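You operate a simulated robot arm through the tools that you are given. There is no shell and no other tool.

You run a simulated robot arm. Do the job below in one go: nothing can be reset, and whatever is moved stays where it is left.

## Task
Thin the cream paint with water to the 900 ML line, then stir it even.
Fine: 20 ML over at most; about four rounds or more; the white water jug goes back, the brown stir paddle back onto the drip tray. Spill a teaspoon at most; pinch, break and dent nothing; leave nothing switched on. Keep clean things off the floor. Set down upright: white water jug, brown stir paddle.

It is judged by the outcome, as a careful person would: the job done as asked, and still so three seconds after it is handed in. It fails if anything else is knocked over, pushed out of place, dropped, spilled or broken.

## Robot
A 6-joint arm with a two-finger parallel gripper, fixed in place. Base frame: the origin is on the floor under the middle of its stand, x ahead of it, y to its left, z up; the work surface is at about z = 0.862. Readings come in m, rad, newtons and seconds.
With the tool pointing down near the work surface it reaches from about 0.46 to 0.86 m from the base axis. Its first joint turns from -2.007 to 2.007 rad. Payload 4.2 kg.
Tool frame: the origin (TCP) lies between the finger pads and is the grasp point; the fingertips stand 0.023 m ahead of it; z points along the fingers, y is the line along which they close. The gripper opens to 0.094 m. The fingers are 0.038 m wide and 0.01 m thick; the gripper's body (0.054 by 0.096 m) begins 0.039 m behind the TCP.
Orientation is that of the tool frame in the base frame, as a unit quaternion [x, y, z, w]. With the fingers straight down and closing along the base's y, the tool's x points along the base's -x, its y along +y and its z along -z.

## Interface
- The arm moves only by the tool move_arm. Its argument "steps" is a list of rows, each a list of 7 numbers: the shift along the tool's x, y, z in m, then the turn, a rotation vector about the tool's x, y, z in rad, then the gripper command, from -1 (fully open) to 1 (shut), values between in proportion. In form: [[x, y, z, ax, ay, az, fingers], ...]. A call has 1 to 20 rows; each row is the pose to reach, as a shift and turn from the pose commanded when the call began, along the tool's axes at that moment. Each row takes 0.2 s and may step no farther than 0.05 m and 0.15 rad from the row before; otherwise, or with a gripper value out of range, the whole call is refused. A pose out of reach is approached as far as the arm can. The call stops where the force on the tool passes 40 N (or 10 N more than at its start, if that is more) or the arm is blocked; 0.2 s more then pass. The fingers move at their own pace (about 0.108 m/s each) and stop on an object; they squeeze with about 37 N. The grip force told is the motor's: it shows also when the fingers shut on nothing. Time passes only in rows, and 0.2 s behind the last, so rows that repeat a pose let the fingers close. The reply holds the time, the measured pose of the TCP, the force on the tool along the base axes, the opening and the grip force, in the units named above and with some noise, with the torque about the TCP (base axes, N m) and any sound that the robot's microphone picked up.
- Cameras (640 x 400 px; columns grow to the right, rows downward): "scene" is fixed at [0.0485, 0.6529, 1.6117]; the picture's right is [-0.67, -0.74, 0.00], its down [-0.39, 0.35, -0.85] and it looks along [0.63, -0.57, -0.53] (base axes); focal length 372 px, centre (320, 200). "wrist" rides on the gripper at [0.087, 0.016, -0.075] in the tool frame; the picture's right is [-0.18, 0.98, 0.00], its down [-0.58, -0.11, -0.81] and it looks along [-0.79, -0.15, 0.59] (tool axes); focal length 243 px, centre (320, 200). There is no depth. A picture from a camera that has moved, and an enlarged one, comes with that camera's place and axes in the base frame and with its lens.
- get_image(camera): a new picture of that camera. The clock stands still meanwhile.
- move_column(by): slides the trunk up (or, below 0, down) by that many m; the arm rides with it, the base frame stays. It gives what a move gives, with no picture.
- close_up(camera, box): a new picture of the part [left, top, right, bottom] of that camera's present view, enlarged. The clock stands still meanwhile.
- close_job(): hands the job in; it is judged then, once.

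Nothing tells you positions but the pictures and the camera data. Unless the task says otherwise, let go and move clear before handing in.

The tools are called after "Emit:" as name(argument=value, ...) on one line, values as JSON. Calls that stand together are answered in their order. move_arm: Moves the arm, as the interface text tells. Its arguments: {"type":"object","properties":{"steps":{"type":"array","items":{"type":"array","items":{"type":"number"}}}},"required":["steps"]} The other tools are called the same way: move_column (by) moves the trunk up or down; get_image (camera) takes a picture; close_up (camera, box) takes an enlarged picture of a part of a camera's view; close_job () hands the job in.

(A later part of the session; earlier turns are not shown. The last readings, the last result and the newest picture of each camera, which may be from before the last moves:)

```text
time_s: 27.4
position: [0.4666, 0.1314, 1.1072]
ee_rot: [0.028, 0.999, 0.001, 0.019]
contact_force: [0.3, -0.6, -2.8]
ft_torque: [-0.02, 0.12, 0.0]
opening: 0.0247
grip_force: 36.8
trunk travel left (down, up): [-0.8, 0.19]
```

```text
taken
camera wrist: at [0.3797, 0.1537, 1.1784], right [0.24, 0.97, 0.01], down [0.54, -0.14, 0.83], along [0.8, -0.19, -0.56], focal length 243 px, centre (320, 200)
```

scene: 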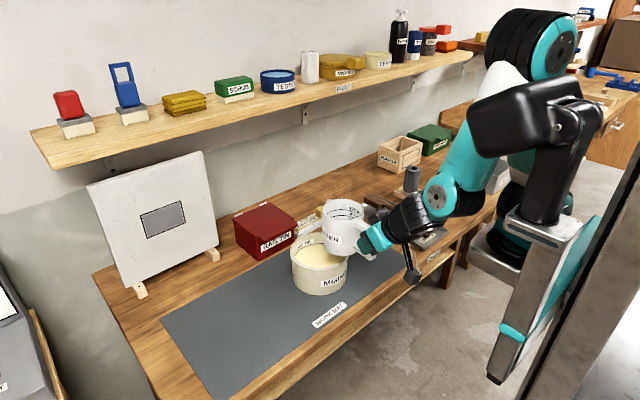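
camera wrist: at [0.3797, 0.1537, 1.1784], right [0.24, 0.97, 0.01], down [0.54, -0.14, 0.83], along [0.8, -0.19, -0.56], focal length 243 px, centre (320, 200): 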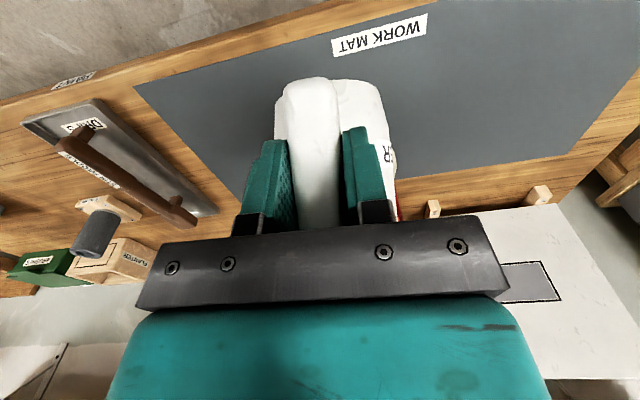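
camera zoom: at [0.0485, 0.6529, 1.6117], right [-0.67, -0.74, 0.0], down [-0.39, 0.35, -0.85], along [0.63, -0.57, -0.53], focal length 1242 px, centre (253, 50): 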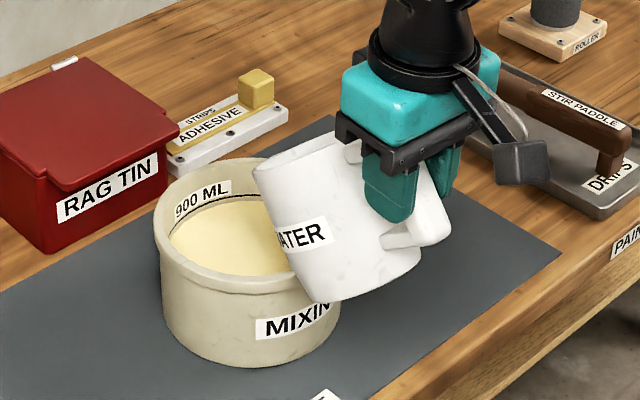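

Tilt is 38°, nothing poured yet. I go on to about 44° slowly and look.

Emit:
move_arm(steps=[[-0.0015, 0.0001, 0.0012, 0, 0.027, 0, 1], [-0.0031, 0.0002, 0.0024, 0, 0.054, 0, 1], [-0.0046, 0.0002, 0.0036, 0, 0.081, 0, 1], [-0.0062, 0.0003, 0.0048, 0, 0.108, 0, 1], [-0.0062, 0.0003, 0.0048, 0, 0.108, 0, 1]])

Emit:
close_up(camera="scene", box=[285, 220, 365, 280])

```text
time_s: 28.6
position: [0.4733, 0.1307, 1.1018]
ee_rot: [0.028, 0.999, 0.003, -0.035]
contact_force: [0.1, -0.3, -2.8]
ft_torque: [0.0, 0.14, 0.03]
opening: 0.0247
grip_force: 37.2
trunk travel left (down, up): [-0.8, 0.19]
```

```text
6.67 times, centred on (325, 250) of scene
camera zoom: at [0.0485, 0.6529, 1.6117], right [-0.67, -0.74, 0.0], down [-0.39, 0.35, -0.85], along [0.63, -0.57, -0.53], focal length 2484 px, centre (287, -133)
```

zoom: 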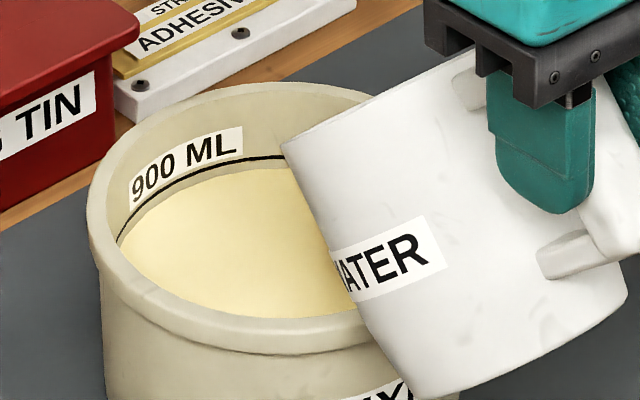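

Emit:
move_arm(steps=[[-0.001, 0, -0.001, 0, 0.0175, 0, 1], [-0.002, 0, -0.002, 0, 0.035, 0, 1], [-0.002, 0, -0.002, 0, 0.035, 0, 1], [-0.002, 0, -0.002, 0, 0.035, 0, 1]])

Emit:
close_up(camera="scene", box=[285, 220, 365, 280])

```text
time_s: 29.6
position: [0.4773, 0.1317, 1.1048]
ee_rot: [0.028, 0.998, 0.002, -0.054]
contact_force: [0.2, -0.1, -4.3]
ft_torque: [0.01, 0.12, -0.01]
opening: 0.0247
grip_force: 37.6
trunk travel left (down, up): [-0.8, 0.19]
```

```text
6.67 times, centred on (325, 250) of scene
camera zoom: at [0.0485, 0.6529, 1.6117], right [-0.67, -0.74, 0.0], down [-0.39, 0.35, -0.85], along [0.63, -0.57, -0.53], focal length 2484 px, centre (287, -133)
```

zoom: 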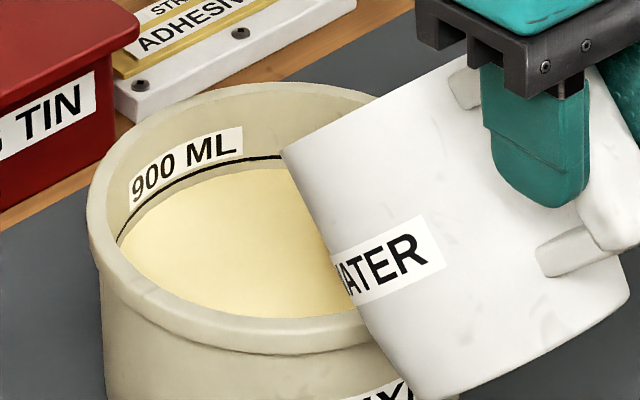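

Emit:
move_arm(steps=[[-0.0013, 0, -0.0014, 0, 0.0175, 0, 1], [-0.0026, 0, -0.0029, 0, 0.035, 0, 1], [-0.0026, 0, -0.0029, 0, 0.035, 0, 1], [-0.0026, 0, -0.0029, 0, 0.035, 0, 1]])

Emit:
close_up(camera="scene", box=[285, 220, 365, 280])

```text
time_s: 30.6
position: [0.478, 0.131, 1.108]
ee_rot: [0.028, 0.997, 0.003, -0.071]
contact_force: [-0.4, -0.2, -3.2]
ft_torque: [0.0, 0.1, 0.0]
opening: 0.0252
grip_force: 37.1
trunk travel left (down, up): [-0.8, 0.19]
```

```text
6.67 times, centred on (325, 250) of scene
camera zoom: at [0.0485, 0.6529, 1.6117], right [-0.67, -0.74, 0.0], down [-0.39, 0.35, -0.85], along [0.63, -0.57, -0.53], focal length 2484 px, centre (287, -133)
```

zoom: 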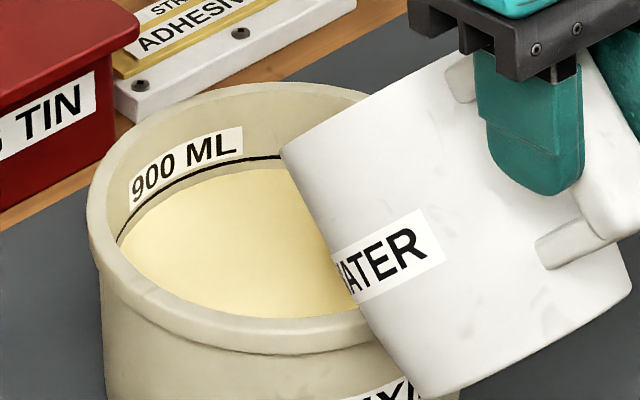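

Emit:
move_arm(steps=[[-0.0012, 0, -0.002, 0, 0.0175, 0, 1], [-0.0024, 0, -0.004, 0, 0.035, 0, 1], [-0.0024, 0, -0.004, 0, 0.035, 0, 1], [-0.0024, 0, -0.004, 0, 0.035, 0, 1]])

Emit:
close_up(camera="scene", box=[285, 220, 365, 280])

```text
time_s: 31.6
position: [0.4824, 0.13, 1.1113]
ee_rot: [0.028, 0.996, 0.003, -0.088]
contact_force: [-0.3, 1.1, -2.6]
ft_torque: [-0.02, 0.08, 0.01]
opening: 0.0247
grip_force: 36.8
trunk travel left (down, up): [-0.8, 0.19]
```

```text
6.67 times, centred on (325, 250) of scene
camera zoom: at [0.0485, 0.6529, 1.6117], right [-0.67, -0.74, 0.0], down [-0.39, 0.35, -0.85], along [0.63, -0.57, -0.53], focal length 2484 px, centre (287, -133)
```

zoom: 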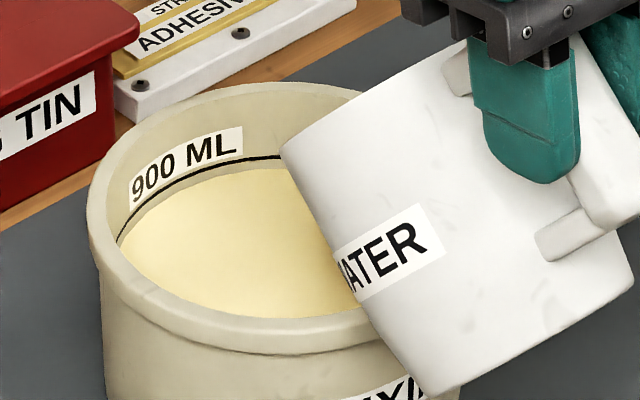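

Emit:
close_up(camera="scene", box=[302, 236, 322, 249])

Emit:
move_arm(steps=[[-0.0012, 0, -0.002, 0, 0.0175, 0, 1], [-0.0024, 0, -0.004, 0, 0.035, 0, 1], [-0.0024, 0, -0.004, 0, 0.035, 0, 1], [-0.0024, 0, -0.004, 0, 0.035, 0, 1]])

Emit:
close_up(camera="scene", box=[302, 236, 322, 249])

Emit:
close_up(camera="scene", box=[285, 220, 365, 280])

```text
16.00 times, centred on (312, 242) of scene
camera zoom: at [0.0485, 0.6529, 1.6117], right [-0.67, -0.74, 0.0], down [-0.39, 0.35, -0.85], along [0.63, -0.57, -0.53], focal length 5960 px, centre (448, -480)
```

zoom: 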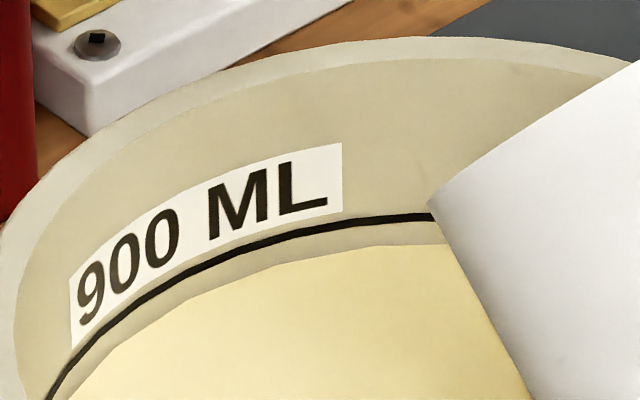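

```text
time_s: 32.6
position: [0.4852, 0.1296, 1.1133]
ee_rot: [0.028, 0.994, 0.004, -0.105]
contact_force: [-0.5, 0.3, -2.8]
ft_torque: [0.02, 0.06, 0.03]
opening: 0.025
grip_force: 37.2
trunk travel left (down, up): [-0.8, 0.19]
```

```text
16.00 times, centred on (312, 242) of scene
camera zoom: at [0.0485, 0.6529, 1.6117], right [-0.67, -0.74, 0.0], down [-0.39, 0.35, -0.85], along [0.63, -0.57, -0.53], focal length 5960 px, centre (448, -480)
```

zoom: 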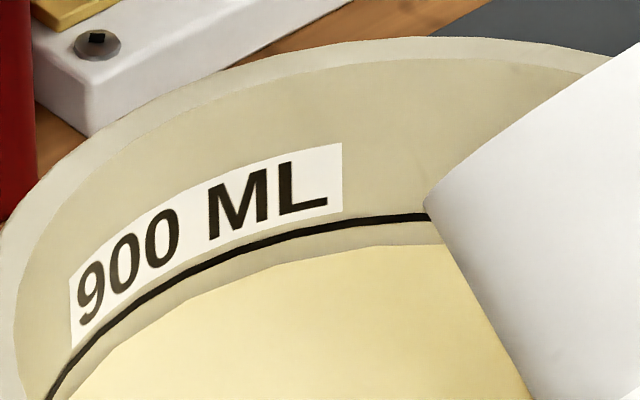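

```text
6.67 times, centred on (325, 250) of scene
camera zoom: at [0.0485, 0.6529, 1.6117], right [-0.67, -0.74, 0.0], down [-0.39, 0.35, -0.85], along [0.63, -0.57, -0.53], focal length 2484 px, centre (287, -133)
```

zoom: 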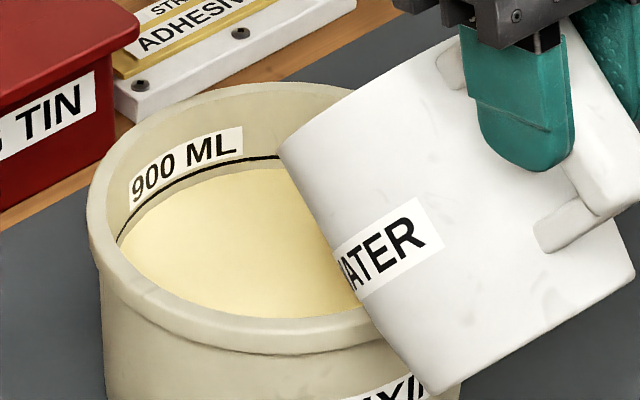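

Emit:
move_arm(steps=[[-0.0009, 0, -0.0018, 0, 0.013, 0, 1], [-0.0018, 0, -0.0036, 0, 0.026, 0, 1], [-0.0018, 0, -0.0036, 0, 0.026, 0, 1], [-0.0018, 0, -0.0036, 0, 0.026, 0, 1]])

Emit:
close_up(camera="scene", box=[302, 236, 322, 249])

Emit:
close_up(camera="scene", box=[285, 220, 365, 280])

```text
time_s: 33.6
position: [0.4873, 0.1298, 1.1157]
ee_rot: [0.027, 0.993, 0.004, -0.118]
contact_force: [-0.9, 0.3, -3.7]
ft_torque: [0.03, 0.08, -0.04]
opening: 0.0249
grip_force: 37.4
trunk travel left (down, up): [-0.8, 0.19]
```

```text
16.00 times, centred on (312, 242) of scene
camera zoom: at [0.0485, 0.6529, 1.6117], right [-0.67, -0.74, 0.0], down [-0.39, 0.35, -0.85], along [0.63, -0.57, -0.53], focal length 5960 px, centre (448, -480)
```

zoom: 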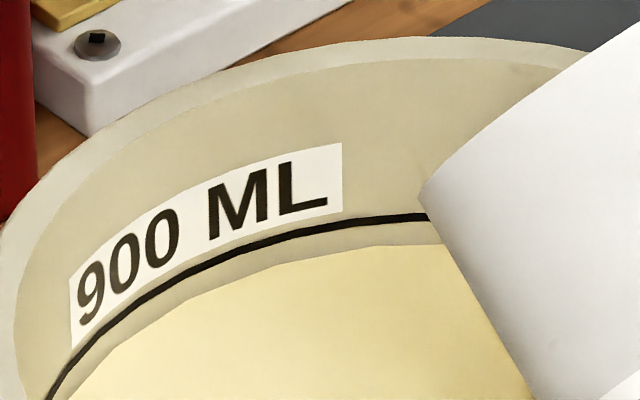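

```text
6.67 times, centred on (325, 250) of scene
camera zoom: at [0.0485, 0.6529, 1.6117], right [-0.67, -0.74, 0.0], down [-0.39, 0.35, -0.85], along [0.63, -0.57, -0.53], focal length 2484 px, centre (287, -133)
```

zoom: 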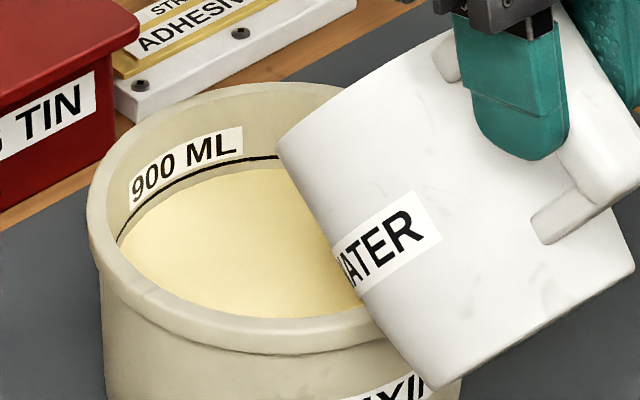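

Emit:
move_arm(steps=[[-0.0012, 0, -0.0025, 0, 0.0175, 0, 1], [-0.0024, 0, -0.005, 0, 0.035, 0, 1], [-0.0024, 0, -0.005, 0, 0.035, 0, 1], [-0.0024, 0, -0.005, 0, 0.035, 0, 1]])

Emit:
close_up(camera="scene", box=[302, 236, 322, 249])

Emit:
close_up(camera="scene", box=[285, 220, 365, 280])

```text
time_s: 34.6
position: [0.4895, 0.131, 1.1212]
ee_rot: [0.027, 0.99, 0.006, -0.135]
contact_force: [0.1, 0.4, -4.3]
ft_torque: [0.01, 0.07, 0.01]
opening: 0.0246
grip_force: 36.9
trunk travel left (down, up): [-0.8, 0.19]
```

```text
16.00 times, centred on (312, 242) of scene
camera zoom: at [0.0485, 0.6529, 1.6117], right [-0.67, -0.74, 0.0], down [-0.39, 0.35, -0.85], along [0.63, -0.57, -0.53], focal length 5960 px, centre (448, -480)
```

zoom: 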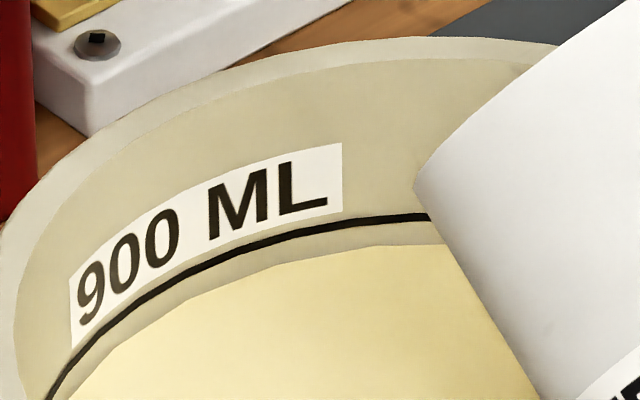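

```text
6.67 times, centred on (325, 250) of scene
camera zoom: at [0.0485, 0.6529, 1.6117], right [-0.67, -0.74, 0.0], down [-0.39, 0.35, -0.85], along [0.63, -0.57, -0.53], focal length 2484 px, centre (287, -133)
```

zoom: 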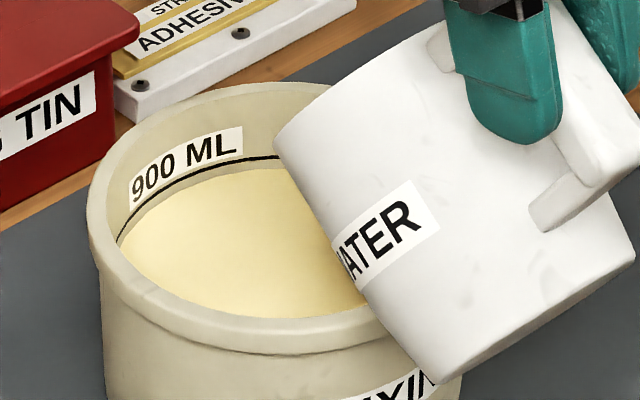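

Emit:
move_arm(steps=[[-0.0009, 0, -0.0018, 0, 0.013, 0, 1], [-0.0018, 0, -0.0036, 0, 0.026, 0, 1], [-0.0018, 0, -0.0036, 0, 0.026, 0, 1], [-0.0018, 0, -0.0036, 0, 0.026, 0, 1]])

Emit:
close_up(camera="scene", box=[302, 236, 322, 249])

Emit:
close_up(camera="scene", box=[285, 220, 365, 280])

```text
time_s: 35.6
position: [0.4947, 0.1306, 1.1244]
ee_rot: [0.027, 0.988, 0.005, -0.149]
contact_force: [-1.4, 1.1, -2.7]
ft_torque: [0.01, 0.04, 0.04]
opening: 0.0248
grip_force: 37.3
trunk travel left (down, up): [-0.8, 0.19]
```

```text
16.00 times, centred on (312, 242) of scene
camera zoom: at [0.0485, 0.6529, 1.6117], right [-0.67, -0.74, 0.0], down [-0.39, 0.35, -0.85], along [0.63, -0.57, -0.53], focal length 5960 px, centre (448, -480)
```

zoom: 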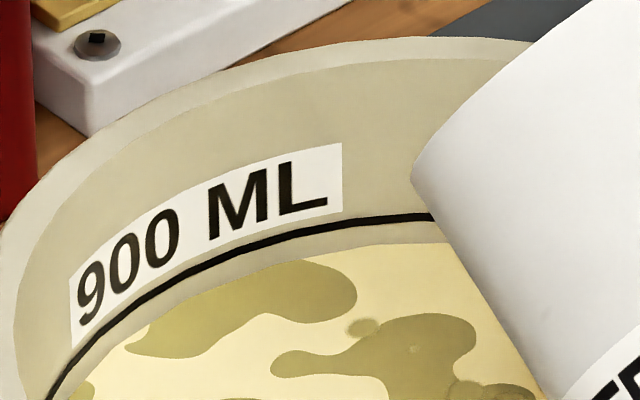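

```text
6.67 times, centred on (325, 250) of scene
camera zoom: at [0.0485, 0.6529, 1.6117], right [-0.67, -0.74, 0.0], down [-0.39, 0.35, -0.85], along [0.63, -0.57, -0.53], focal length 2484 px, centre (287, -133)
```

zoom: 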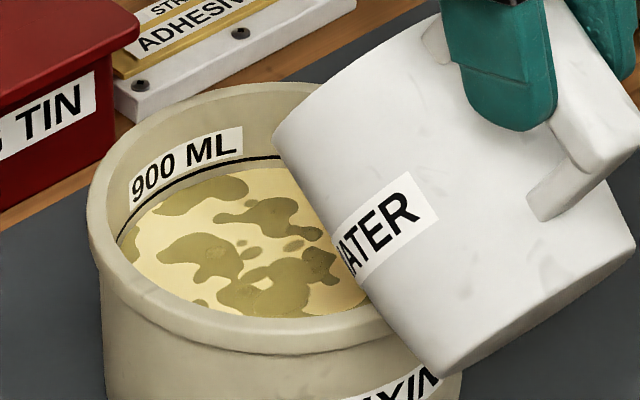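

Pouring has started (patches of water on the paint). I hold to see how much runs at this angle.

Emit:
move_arm(steps=[[0, 0, 0, 0, 0, 0, 1], [0, 0, 0, 0, 0, 0, 1], [0, 0, 0, 0, 0, 0, 1]])

Emit:
close_up(camera="scene", box=[302, 236, 322, 249])

```text
time_s: 36.4
position: [0.493, 0.1314, 1.1239]
ee_rot: [0.028, 0.989, 0.005, -0.148]
contact_force: [0.3, 0.2, -2.5]
ft_torque: [0.03, 0.05, -0.02]
opening: 0.0246
grip_force: 37.0
trunk travel left (down, up): [-0.8, 0.19]
```

```text
16.00 times, centred on (312, 242) of scene
camera zoom: at [0.0485, 0.6529, 1.6117], right [-0.67, -0.74, 0.0], down [-0.39, 0.35, -0.85], along [0.63, -0.57, -0.53], focal length 5960 px, centre (448, -480)
```

zoom: 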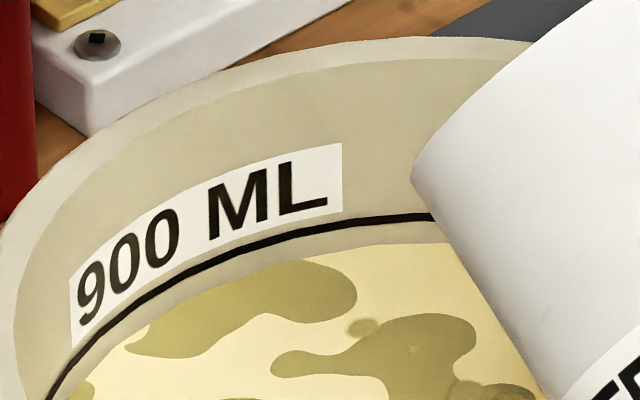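

Emit:
move_arm(steps=[[-0.0012, 0, -0.0025, 0, 0.0175, 0, 1], [-0.0023, 0, -0.0049, 0, 0.035, 0, 1], [-0.0023, 0, -0.0049, 0, 0.035, 0, 1], [-0.0023, 0, -0.0049, 0, 0.035, 0, 1], [-0.0023, 0, -0.0049, 0, 0.035, 0, 1], [-0.0023, 0, -0.0049, 0, 0.035, 0, 1]])

Emit:
close_up(camera="scene", box=[302, 236, 322, 249])

Emit:
close_up(camera="scene", box=[285, 220, 365, 280])

```text
time_s: 37.8
position: [0.497, 0.1286, 1.1287]
ee_rot: [0.027, 0.986, 0.005, -0.165]
contact_force: [0.1, 0.3, -2.7]
ft_torque: [0.04, 0.05, -0.02]
opening: 0.0249
grip_force: 36.9
trunk travel left (down, up): [-0.8, 0.19]
```

```text
16.00 times, centred on (312, 242) of scene
camera zoom: at [0.0485, 0.6529, 1.6117], right [-0.67, -0.74, 0.0], down [-0.39, 0.35, -0.85], along [0.63, -0.57, -0.53], focal length 5960 px, centre (448, -480)
```

zoom: 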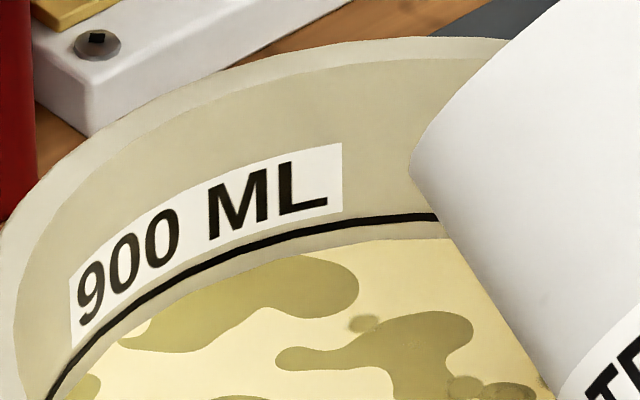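

```text
6.67 times, centred on (325, 250) of scene
camera zoom: at [0.0485, 0.6529, 1.6117], right [-0.67, -0.74, 0.0], down [-0.39, 0.35, -0.85], along [0.63, -0.57, -0.53], focal length 2484 px, centre (287, -133)
```

zoom: 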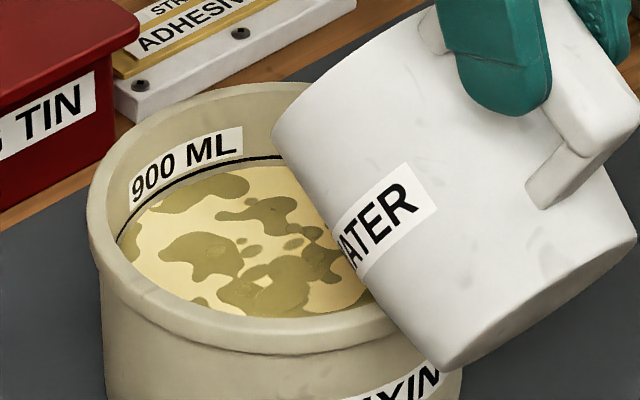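

Emit:
move_arm(steps=[[-0.0012, 0, -0.0025, 0, 0.0175, 0, 1], [-0.0023, 0, -0.0049, 0, 0.035, 0, 1], [-0.0023, 0, -0.0049, 0, 0.035, 0, 1], [-0.0023, 0, -0.0049, 0, 0.035, 0, 1], [-0.0023, 0, -0.0049, 0, 0.035, 0, 1], [-0.0023, 0, -0.0049, 0, 0.035, 0, 1]])

Emit:
close_up(camera="scene", box=[302, 236, 322, 249])

Emit:
close_up(camera="scene", box=[285, 220, 365, 280])

```text
time_s: 39.2
position: [0.5009, 0.1288, 1.1312]
ee_rot: [0.027, 0.983, 0.006, -0.182]
contact_force: [0.6, -0.1, -2.8]
ft_torque: [0.0, 0.05, -0.02]
opening: 0.0249
grip_force: 37.3
trunk travel left (down, up): [-0.8, 0.19]
```

```text
16.00 times, centred on (312, 242) of scene
camera zoom: at [0.0485, 0.6529, 1.6117], right [-0.67, -0.74, 0.0], down [-0.39, 0.35, -0.85], along [0.63, -0.57, -0.53], focal length 5960 px, centre (448, -480)
```

zoom: 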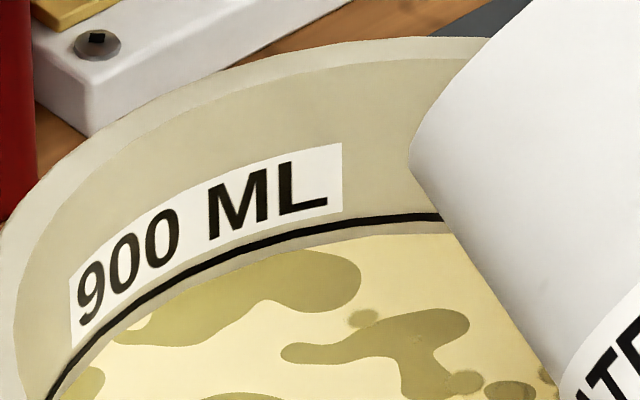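

```text
6.67 times, centred on (325, 250) of scene
camera zoom: at [0.0485, 0.6529, 1.6117], right [-0.67, -0.74, 0.0], down [-0.39, 0.35, -0.85], along [0.63, -0.57, -0.53], focal length 2484 px, centre (287, -133)
```

zoom: 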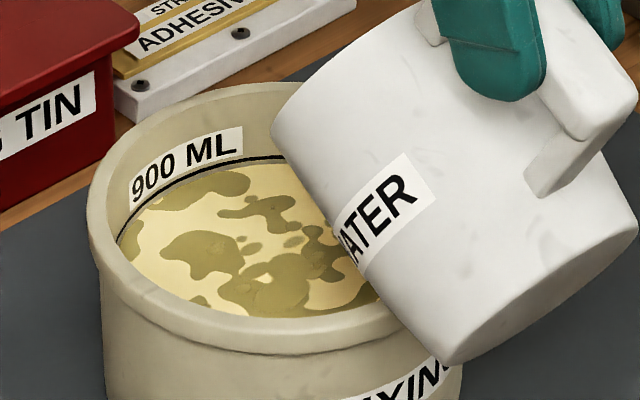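

Emit:
move_arm(steps=[[-0.0012, 0, -0.0025, 0, 0.0175, 0, 1], [-0.0024, 0, -0.0049, 0, 0.035, 0, 1], [-0.0024, 0, -0.0049, 0, 0.035, 0, 1], [-0.0024, 0, -0.0049, 0, 0.035, 0, 1], [-0.0024, 0, -0.0049, 0, 0.035, 0, 1], [-0.0024, 0, -0.0049, 0, 0.035, 0, 1]])

Emit:
close_up(camera="scene", box=[302, 236, 322, 249])

Emit:
close_up(camera="scene", box=[285, 220, 365, 280])

```text
time_s: 40.6
position: [0.5049, 0.129, 1.1362]
ee_rot: [0.028, 0.979, 0.007, -0.2]
contact_force: [0.2, 0.2, -1.8]
ft_torque: [0.0, 0.02, 0.02]
opening: 0.0247
grip_force: 37.0
trunk travel left (down, up): [-0.8, 0.19]
```

```text
16.00 times, centred on (312, 242) of scene
camera zoom: at [0.0485, 0.6529, 1.6117], right [-0.67, -0.74, 0.0], down [-0.39, 0.35, -0.85], along [0.63, -0.57, -0.53], focal length 5960 px, centre (448, -480)
```

zoom: 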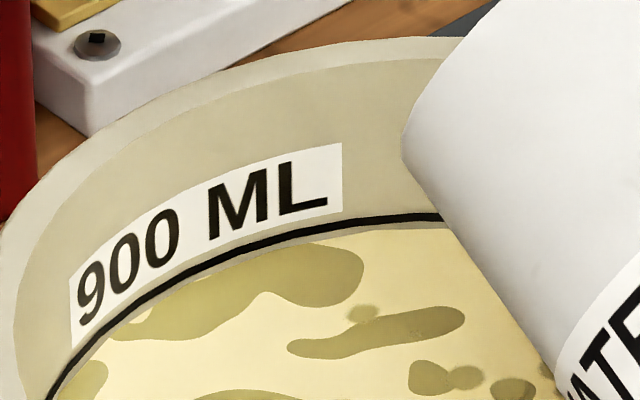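

```text
6.67 times, centred on (325, 250) of scene
camera zoom: at [0.0485, 0.6529, 1.6117], right [-0.67, -0.74, 0.0], down [-0.39, 0.35, -0.85], along [0.63, -0.57, -0.53], focal length 2484 px, centre (287, -133)
```

zoom: 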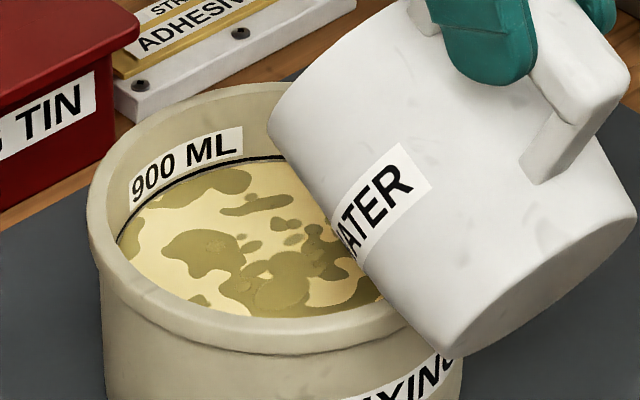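

Emit:
move_arm(steps=[[-0.0012, 0, -0.0025, 0, 0.0175, 0, 1], [-0.0024, 0, -0.0049, 0, 0.035, 0, 1], [-0.0024, 0, -0.0049, 0, 0.035, 0, 1], [-0.0024, 0, -0.0049, 0, 0.035, 0, 1], [-0.0024, 0, -0.0049, 0, 0.035, 0, 1], [-0.0024, 0, -0.0049, 0, 0.035, 0, 1]])

Emit:
close_up(camera="scene", box=[302, 236, 322, 249])

Emit:
close_up(camera="scene", box=[285, 220, 365, 280])

```text
time_s: 42.0
position: [0.5089, 0.1288, 1.1397]
ee_rot: [0.027, 0.976, 0.006, -0.217]
contact_force: [0.0, -0.1, -2.4]
ft_torque: [-0.01, 0.01, 0.0]
opening: 0.025
grip_force: 37.2
trunk travel left (down, up): [-0.8, 0.19]
```

```text
16.00 times, centred on (312, 242) of scene
camera zoom: at [0.0485, 0.6529, 1.6117], right [-0.67, -0.74, 0.0], down [-0.39, 0.35, -0.85], along [0.63, -0.57, -0.53], focal length 5960 px, centre (448, -480)
```

zoom: 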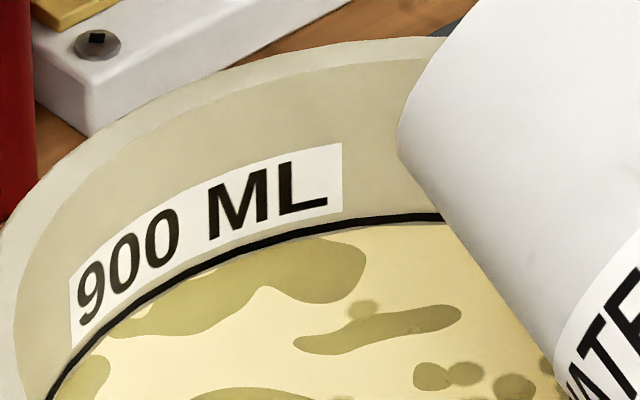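

```text
6.67 times, centred on (325, 250) of scene
camera zoom: at [0.0485, 0.6529, 1.6117], right [-0.67, -0.74, 0.0], down [-0.39, 0.35, -0.85], along [0.63, -0.57, -0.53], focal length 2484 px, centre (287, -133)
```

zoom: 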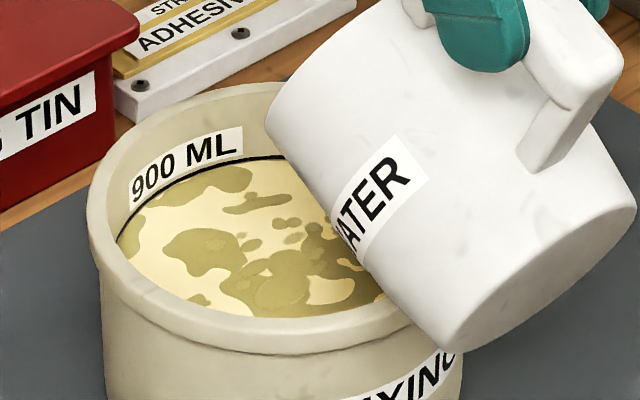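

Emit:
move_arm(steps=[[-0.0006, 0, -0.0012, 0, 0.0087, 0, 1], [-0.0012, 0, -0.0025, 0, 0.0175, 0, 1], [-0.0012, 0, -0.0025, 0, 0.0175, 0, 1], [-0.0012, 0, -0.0025, 0, 0.0175, 0, 1], [-0.0012, 0, -0.0025, 0, 0.0175, 0, 1], [-0.0012, 0, -0.0025, 0, 0.0175, 0, 1]])

Emit:
close_up(camera="scene", box=[302, 236, 322, 249])

```text
time_s: 43.4
position: [0.5109, 0.1282, 1.143]
ee_rot: [0.027, 0.974, 0.006, -0.226]
contact_force: [-0.1, 0.0, -2.9]
ft_torque: [-0.03, 0.05, 0.02]
opening: 0.0248
grip_force: 37.3
trunk travel left (down, up): [-0.8, 0.19]
```

```text
16.00 times, centred on (312, 242) of scene
camera zoom: at [0.0485, 0.6529, 1.6117], right [-0.67, -0.74, 0.0], down [-0.39, 0.35, -0.85], along [0.63, -0.57, -0.53], focal length 5960 px, centre (448, -480)
```

zoom: 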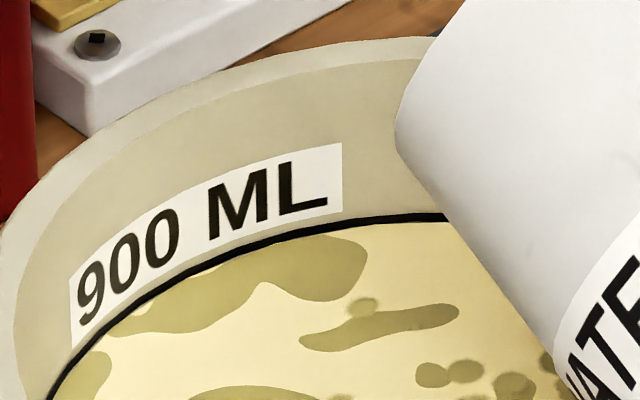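

Emit:
move_arm(steps=[[-0.0005, 0, -0.001, 0, 0.007, 0, 1], [-0.001, 0, -0.002, 0, 0.014, 0, 1], [-0.001, 0, -0.002, 0, 0.014, 0, 1], [-0.001, 0, -0.002, 0, 0.014, 0, 1], [-0.001, 0, -0.002, 0, 0.014, 0, 1], [-0.001, 0, -0.002, 0, 0.014, 0, 1]])

Emit:
close_up(camera="scene", box=[302, 236, 322, 249])

```text
time_s: 44.8
position: [0.514, 0.1282, 1.1429]
ee_rot: [0.028, 0.972, 0.007, -0.232]
contact_force: [-0.1, 0.3, -1.6]
ft_torque: [0.01, 0.01, 0.03]
opening: 0.025
grip_force: 37.2
trunk travel left (down, up): [-0.8, 0.19]
```

```text
16.00 times, centred on (312, 242) of scene
camera zoom: at [0.0485, 0.6529, 1.6117], right [-0.67, -0.74, 0.0], down [-0.39, 0.35, -0.85], along [0.63, -0.57, -0.53], focal length 5960 px, centre (448, -480)
```

zoom: 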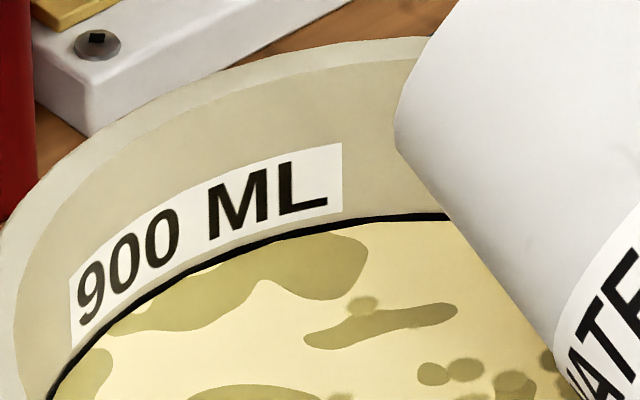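

Emit:
move_arm(steps=[[-0.0005, 0, -0.0011, 0, 0.008, 0, 1], [-0.0011, 0, -0.0022, 0, 0.016, 0, 1], [-0.0011, 0, -0.0022, 0, 0.016, 0, 1], [-0.0011, 0, -0.0022, 0, 0.016, 0, 1], [-0.0011, 0, -0.0022, 0, 0.016, 0, 1], [-0.0011, 0, -0.0022, 0, 0.016, 0, 1]])

Emit:
close_up(camera="scene", box=[302, 236, 322, 249])

```text
time_s: 46.2
position: [0.5148, 0.1289, 1.1448]
ee_rot: [0.027, 0.97, 0.007, -0.24]
contact_force: [0.5, 0.1, -2.5]
ft_torque: [0.0, 0.04, -0.01]
opening: 0.0247
grip_force: 36.5
trunk travel left (down, up): [-0.8, 0.19]
```

```text
16.00 times, centred on (312, 242) of scene
camera zoom: at [0.0485, 0.6529, 1.6117], right [-0.67, -0.74, 0.0], down [-0.39, 0.35, -0.85], along [0.63, -0.57, -0.53], focal length 5960 px, centre (448, -480)
```

zoom: 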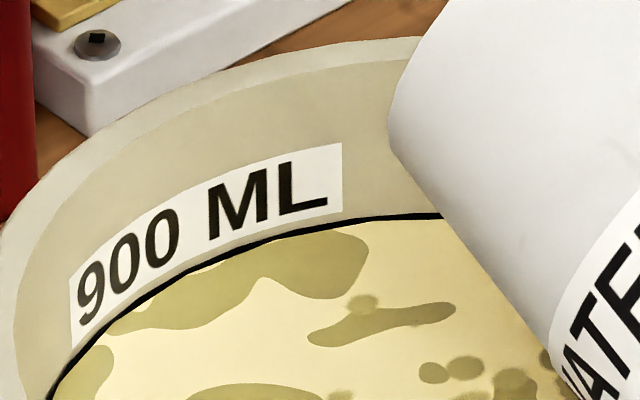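

The paint edge now sits on the middle of the 900 line. I tilt the jug back in the reverse way.

Emit:
move_arm(steps=[[0.0025, 0, 0.0081, 0, -0.06, 0, 1], [0.005, 0, 0.0162, 0, -0.12, 0, 1], [0.0075, 0, 0.0243, 0, -0.18, 0, 1], [0.01, 0, 0.0325, 0, -0.24, 0, 1], [0.0126, 0, 0.0406, 0, -0.3, 0, 1], [0.0151, 0, 0.0487, 0, -0.36, 0, 1], [0.0176, 0, 0.0568, 0, -0.419, 0, 1]])

Emit:
get_image(camera="scene")

```text
time_s: 47.8
position: [0.4739, 0.1307, 1.1013]
ee_rot: [0.028, 0.999, 0.001, -0.033]
contact_force: [0.1, 0.7, -1.3]
ft_torque: [0.02, 0.1, 0.02]
opening: 0.025
grip_force: 37.2
trunk travel left (down, up): [-0.8, 0.19]
```

```text
taken
```

scene: 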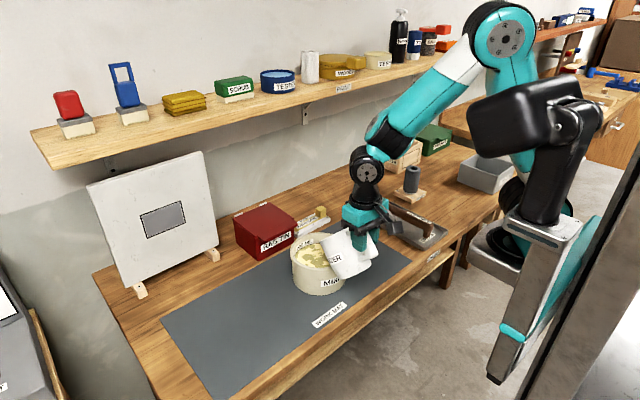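

Emit:
move_arm(steps=[[0.0017, 0, -0.0009, 0, -0.059, 0, 1], [0.0034, 0, -0.0017, 0, -0.118, 0, 1], [0.0052, 0, -0.0025, 0, -0.177, 0, 1], [0.0069, 0, -0.003, 0, -0.236, 0, 1], [0.0086, 0, -0.0035, 0, -0.295, 0, 1], [0.0103, 0, -0.004, 0, -0.354, 0, 1], [0.0121, 0, -0.0044, 0, -0.413, 0, 1], [0.0138, 0, -0.0048, 0, -0.472, 0, 1], [0.0155, 0, -0.005, 0, -0.531, 0, 1], [0.0172, 0, -0.0052, 0, -0.59, 0, 1], [0.019, 0, -0.0054, 0, -0.649, 0, 1], [0.0207, 0, -0.0055, 0, -0.708, 0, 1], [0.0224, 0, -0.0055, 0, -0.765, 0, 1], [0.0224, 0, -0.0055, 0, -0.765, 0, 1]])

Emit:
close_up(camera="wrist", box=[220, 0, 430, 130])

Emit:
close_up(camera="scene", box=[270, 185, 410, 305])

Emit:
close_up(camera="scene", box=[302, 236, 322, 249])

```text
time_s: 50.8
position: [0.4503, 0.1333, 1.1091]
ee_rot: [0.026, 0.939, -0.009, 0.342]
contact_force: [0.0, -0.6, -2.6]
ft_torque: [0.02, 0.16, 0.01]
opening: 0.0246
grip_force: 37.1
trunk travel left (down, up): [-0.8, 0.19]
```

```text
3.05 times, centred on (325, 65) of wrist
camera zoom: at [0.3384, 0.1563, 1.1104], right [0.2, 0.97, 0.12], down [-0.08, -0.11, 0.99], along [0.98, -0.2, 0.06], focal length 739 px, centre (305, 611)
```

zoom: 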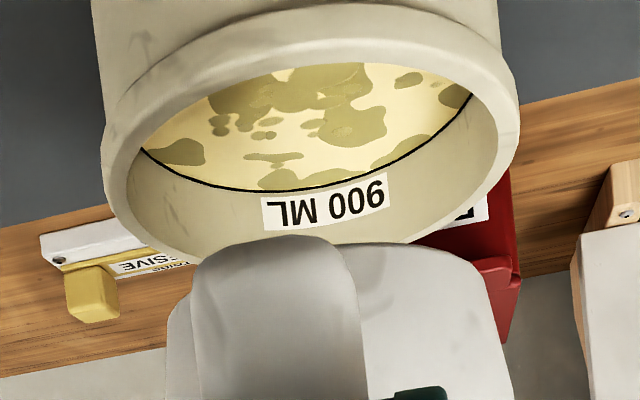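

```text
3.33 times, centred on (340, 245) of scene
camera zoom: at [0.0485, 0.6529, 1.6117], right [-0.67, -0.74, 0.0], down [-0.39, 0.35, -0.85], along [0.63, -0.57, -0.53], focal length 1242 px, centre (253, 50)
```

zoom: 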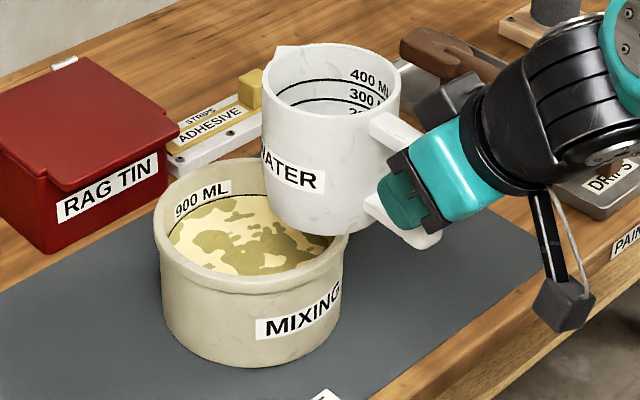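

```text
16.00 times, centred on (312, 242) of scene
camera zoom: at [0.0485, 0.6529, 1.6117], right [-0.67, -0.74, 0.0], down [-0.39, 0.35, -0.85], along [0.63, -0.57, -0.53], focal length 5960 px, centre (448, -480)
```

zoom: 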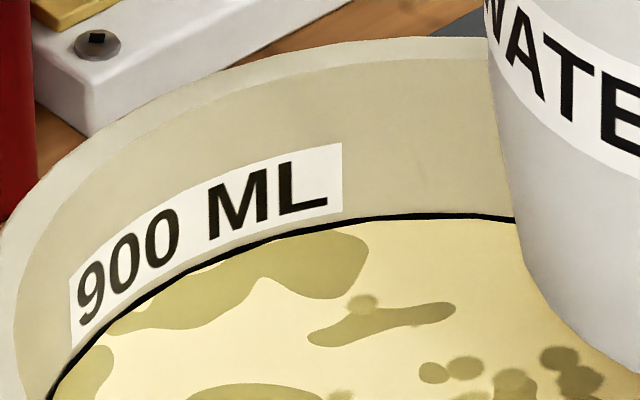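

The water now sits near the line's middle. I check it more finely through the wrist camera, which is much closer.

Emit:
close_up(camera="wrist", box=[330, 45, 370, 70])

Emit:
close_up(camera="wrist", box=[262, 38, 302, 63])

Emit:
close_up(camera="scene", box=[312, 240, 324, 248])

```text
16.00 times, centred on (350, 58) of wrist
camera zoom: at [0.3384, 0.1563, 1.1104], right [0.2, 0.97, 0.12], down [-0.08, -0.11, 0.99], along [0.98, -0.2, 0.06], focal length 3882 px, centre (-160, 2480)
```

zoom: 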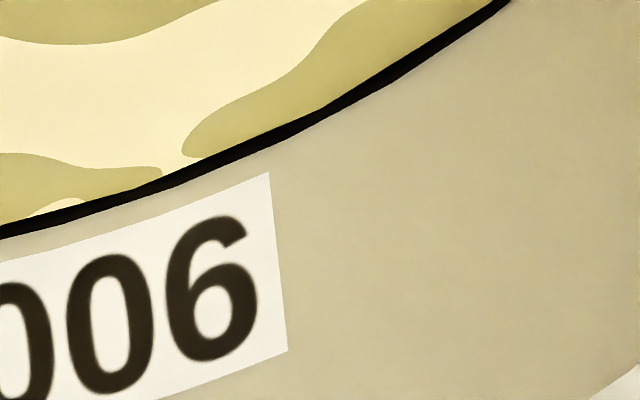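

```text
16.00 times, centred on (282, 50) of wrist
camera zoom: at [0.3384, 0.1563, 1.1104], right [0.2, 0.97, 0.12], down [-0.08, -0.11, 0.99], along [0.98, -0.2, 0.06], focal length 3882 px, centre (928, 2592)
```

zoom: 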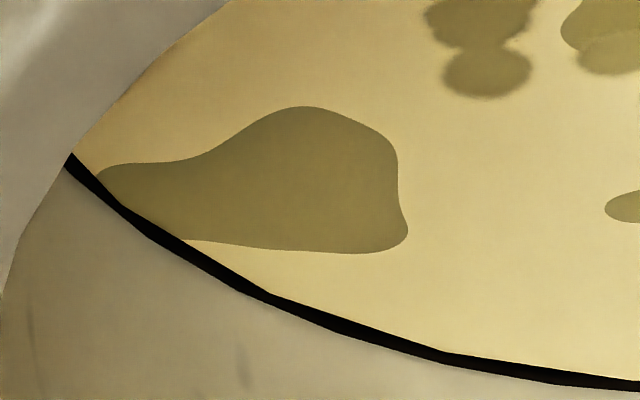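

```text
16.00 times, centred on (318, 244) of scene
camera zoom: at [0.0485, 0.6529, 1.6117], right [-0.67, -0.74, 0.0], down [-0.39, 0.35, -0.85], along [0.63, -0.57, -0.53], focal length 5960 px, centre (352, -504)
```

zoom: 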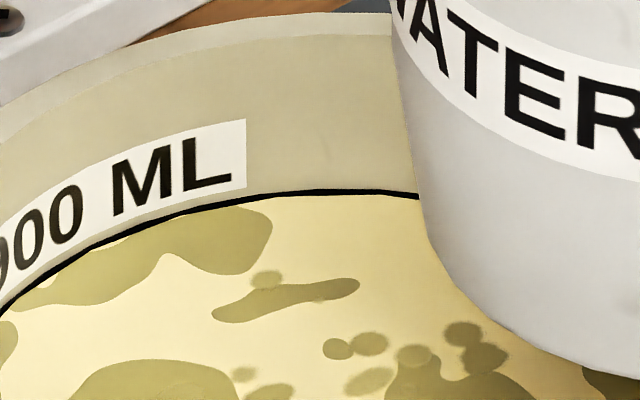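

Level is at the middle of the 900 line. Now I carry the jug back level to its place.

Emit:
move_arm(steps=[[-0.003, 0.0085, 0.0025, 0, 0, 0, 1], [-0.009, 0.0254, 0.0075, 0, 0, 0, 1], [-0.0151, 0.0423, 0.0126, 0, 0, 0, 1], [-0.0211, 0.0592, 0.0176, 0, 0, 0, 1], [-0.0271, 0.0761, 0.0226, 0, 0, 0, 1], [-0.0331, 0.093, 0.0276, 0, 0, 0, 1], [-0.0391, 0.1099, 0.0327, 0, 0, 0, 1], [-0.0452, 0.1268, 0.0377, 0, 0, 0, 1], [-0.0512, 0.1437, 0.0427, 0, 0, 0, 1], [-0.0572, 0.1606, 0.0477, 0, 0, 0, 1], [-0.0632, 0.1775, 0.0528, 0, 0, 0, 1], [-0.0692, 0.1944, 0.0578, 0, 0, 0, 1], [-0.0753, 0.2113, 0.0628, 0, 0, 0, 1], [-0.0813, 0.2282, 0.0679, 0, 0, 0, 1], [-0.0873, 0.2451, 0.0729, 0, 0, 0, 1], [-0.0903, 0.2536, 0.0754, 0, 0, 0, 1], [-0.0903, 0.2536, 0.0754, 0, 0, 0, 1]])

Emit:
get_image(camera="scene")

Emit:
get_image(camera="wrist")

```text
time_s: 54.4
position: [0.5838, 0.3791, 1.1111]
ee_rot: [0.027, 0.939, -0.009, 0.342]
contact_force: [-0.8, -0.3, -2.5]
ft_torque: [0.02, 0.17, -0.02]
opening: 0.0248
grip_force: 36.6
trunk travel left (down, up): [-0.8, 0.19]
```

```text
taken
```

scene: 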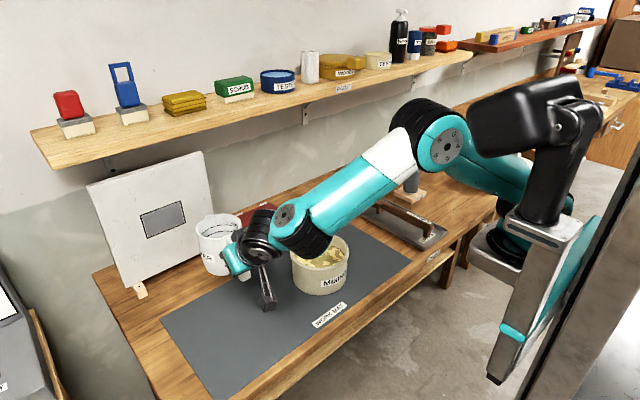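

```text
taken
camera wrist: at [0.4711, 0.4028, 1.1109], right [0.2, 0.97, 0.12], down [-0.08, -0.11, 0.99], along [0.98, -0.2, 0.06], focal length 243 px, centre (320, 200)
```

wrist: 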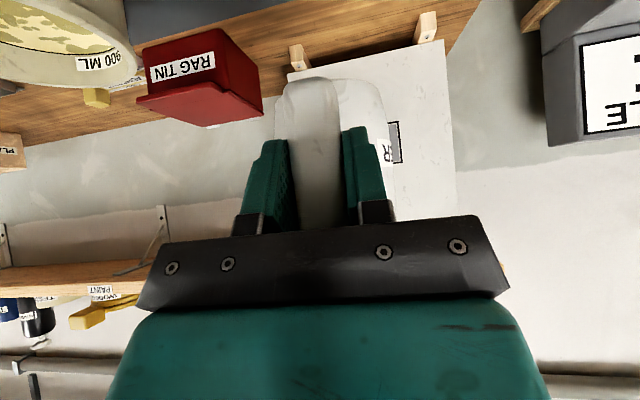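

Emit:
move_arm(steps=[[0.0065, 0, 0.0075, 0, 0, 0, 1], [0.0194, 0, 0.0225, 0, 0, 0, 1], [0.0324, 0, 0.0375, 0, 0, 0, 1], [0.0453, 0, 0.0525, 0, 0, 0, 1], [0.0583, 0, 0.0675, 0, 0, 0, 1], [0.0712, 0, 0.0824, 0, 0, 0, 1], [0.0842, 0, 0.0974, 0, 0, 0, 1], [0.0971, 0, 0.1124, 0, 0, 0, 1], [0.1046, 0.0009, 0.1211, 0, 0, 0, 1], [0.1079, 0.0009, 0.1249, 0, 0, 0, 1], [0.1079, 0.0009, 0.1249, 0, 0, 0, 1]])

Emit:
close_up(camera="scene", box=[190, 255, 320, 355])

Emit:
close_up(camera="wrist", box=[180, 30, 480, 230])

```text
time_s: 56.8
position: [0.5802, 0.3801, 0.9452]
ee_rot: [0.027, 0.939, -0.01, 0.342]
contact_force: [-0.5, 0.4, -2.6]
ft_torque: [0.0, 0.16, -0.04]
opening: 0.0246
grip_force: 37.0
trunk travel left (down, up): [-0.8, 0.19]
```

```text
4.00 times, centred on (255, 305) of scene
camera zoom: at [0.0485, 0.6529, 1.6117], right [-0.67, -0.74, 0.0], down [-0.39, 0.35, -0.85], along [0.63, -0.57, -0.53], focal length 1490 px, centre (580, -220)
```

zoom: 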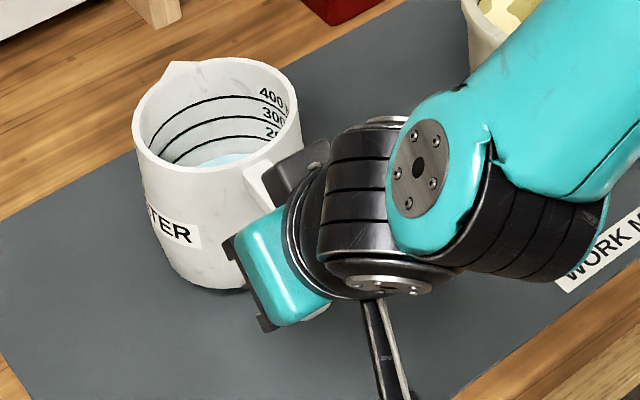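

```text
2.00 times, centred on (330, 130) of wrist
camera zoom: at [0.4681, 0.404, 0.9458], right [0.2, 0.97, 0.12], down [-0.08, -0.11, 0.99], along [0.98, -0.2, 0.06], focal length 485 px, centre (300, 340)
```

zoom: 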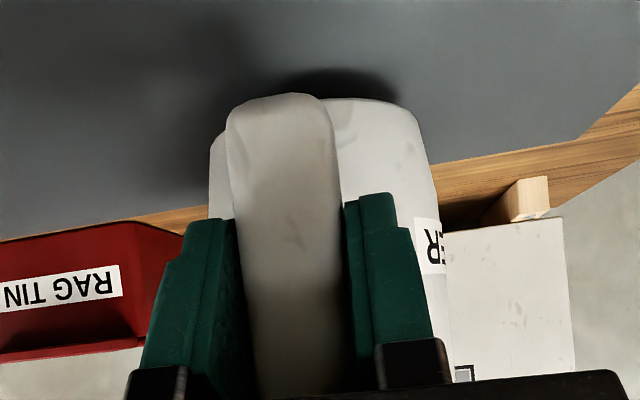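

Emit:
move_arm(steps=[[0.0019, 0, 0.0023, 0, 0, 0, 1], [0.0039, 0, 0.0046, 0, 0, 0, 1], [0.0058, 0, 0.0069, 0, 0, 0, 1], [0.0071, 0, 0.0084, 0, 0, 0, 1], [0.0077, 0, 0.0092, 0, 0, 0, 1], [0.0077, 0, 0.0092, 0, 0, 0, 1]])

Emit:
move_arm(steps=[[0.0006, 0, 0.0008, 0, 0, 0, 1], [0.0013, 0, 0.0015, 0, 0, 0, 1], [0.0013, 0, 0.0015, 0, 0, 0, 1]])

Emit:
close_up(camera="scene", box=[190, 255, 320, 355])

```text
time_s: 58.2
position: [0.5794, 0.3808, 0.9316]
ee_rot: [0.026, 0.939, -0.009, 0.342]
contact_force: [0.0, 0.7, -3.6]
ft_torque: [0.01, 0.15, 0.0]
opening: 0.0249
grip_force: 37.1
trunk travel left (down, up): [-0.8, 0.19]
```

```text
time_s: 59.0
position: [0.5806, 0.3799, 0.9318]
ee_rot: [0.027, 0.939, -0.009, 0.341]
contact_force: [-2.8, 0.3, 1.0]
ft_torque: [-0.18, -0.03, -0.1]
opening: 0.0248
grip_force: 36.9
trunk travel left (down, up): [-0.8, 0.19]
```

```text
4.00 times, centred on (255, 305) of scene
camera zoom: at [0.0485, 0.6529, 1.6117], right [-0.67, -0.74, 0.0], down [-0.39, 0.35, -0.85], along [0.63, -0.57, -0.53], focal length 1490 px, centre (580, -220)
```

zoom: 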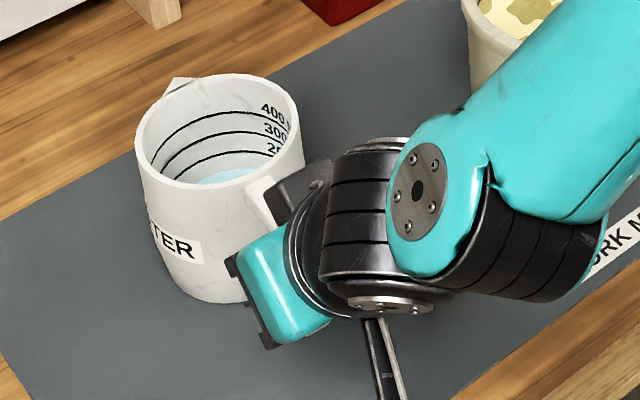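

The jug is back down on its spot (load gone from the wrist). I open the fingers and back out along the tool axis.

Emit:
move_arm(steps=[[0, 0, 0, 0, 0, 0, 0.3], [0, 0, 0, 0, 0, 0, -0.2], [0, 0, 0, 0, 0, 0, -0.7], [0, 0, 0, 0, 0, 0, -1], [0, 0, 0, 0, 0, 0, -1]])

Emit:
close_up(camera="wrist", box=[180, 30, 480, 230])

```text
time_s: 60.2
position: [0.5804, 0.3791, 0.9309]
ee_rot: [0.027, 0.939, -0.009, 0.342]
contact_force: [0.8, -1.0, 0.0]
ft_torque: [0.0, -0.02, 0.0]
opening: 0.0939
grip_force: 0.0
trunk travel left (down, up): [-0.8, 0.19]
```

```text
2.00 times, centred on (330, 130) of wrist
camera zoom: at [0.4684, 0.4042, 0.9321], right [0.2, 0.97, 0.12], down [-0.08, -0.11, 0.99], along [0.98, -0.2, 0.06], focal length 485 px, centre (300, 340)
```

zoom: 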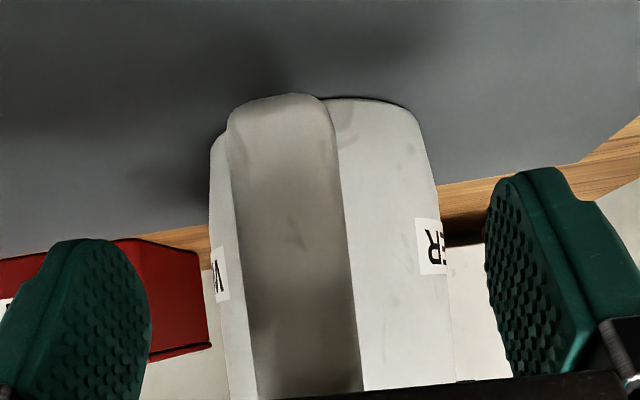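

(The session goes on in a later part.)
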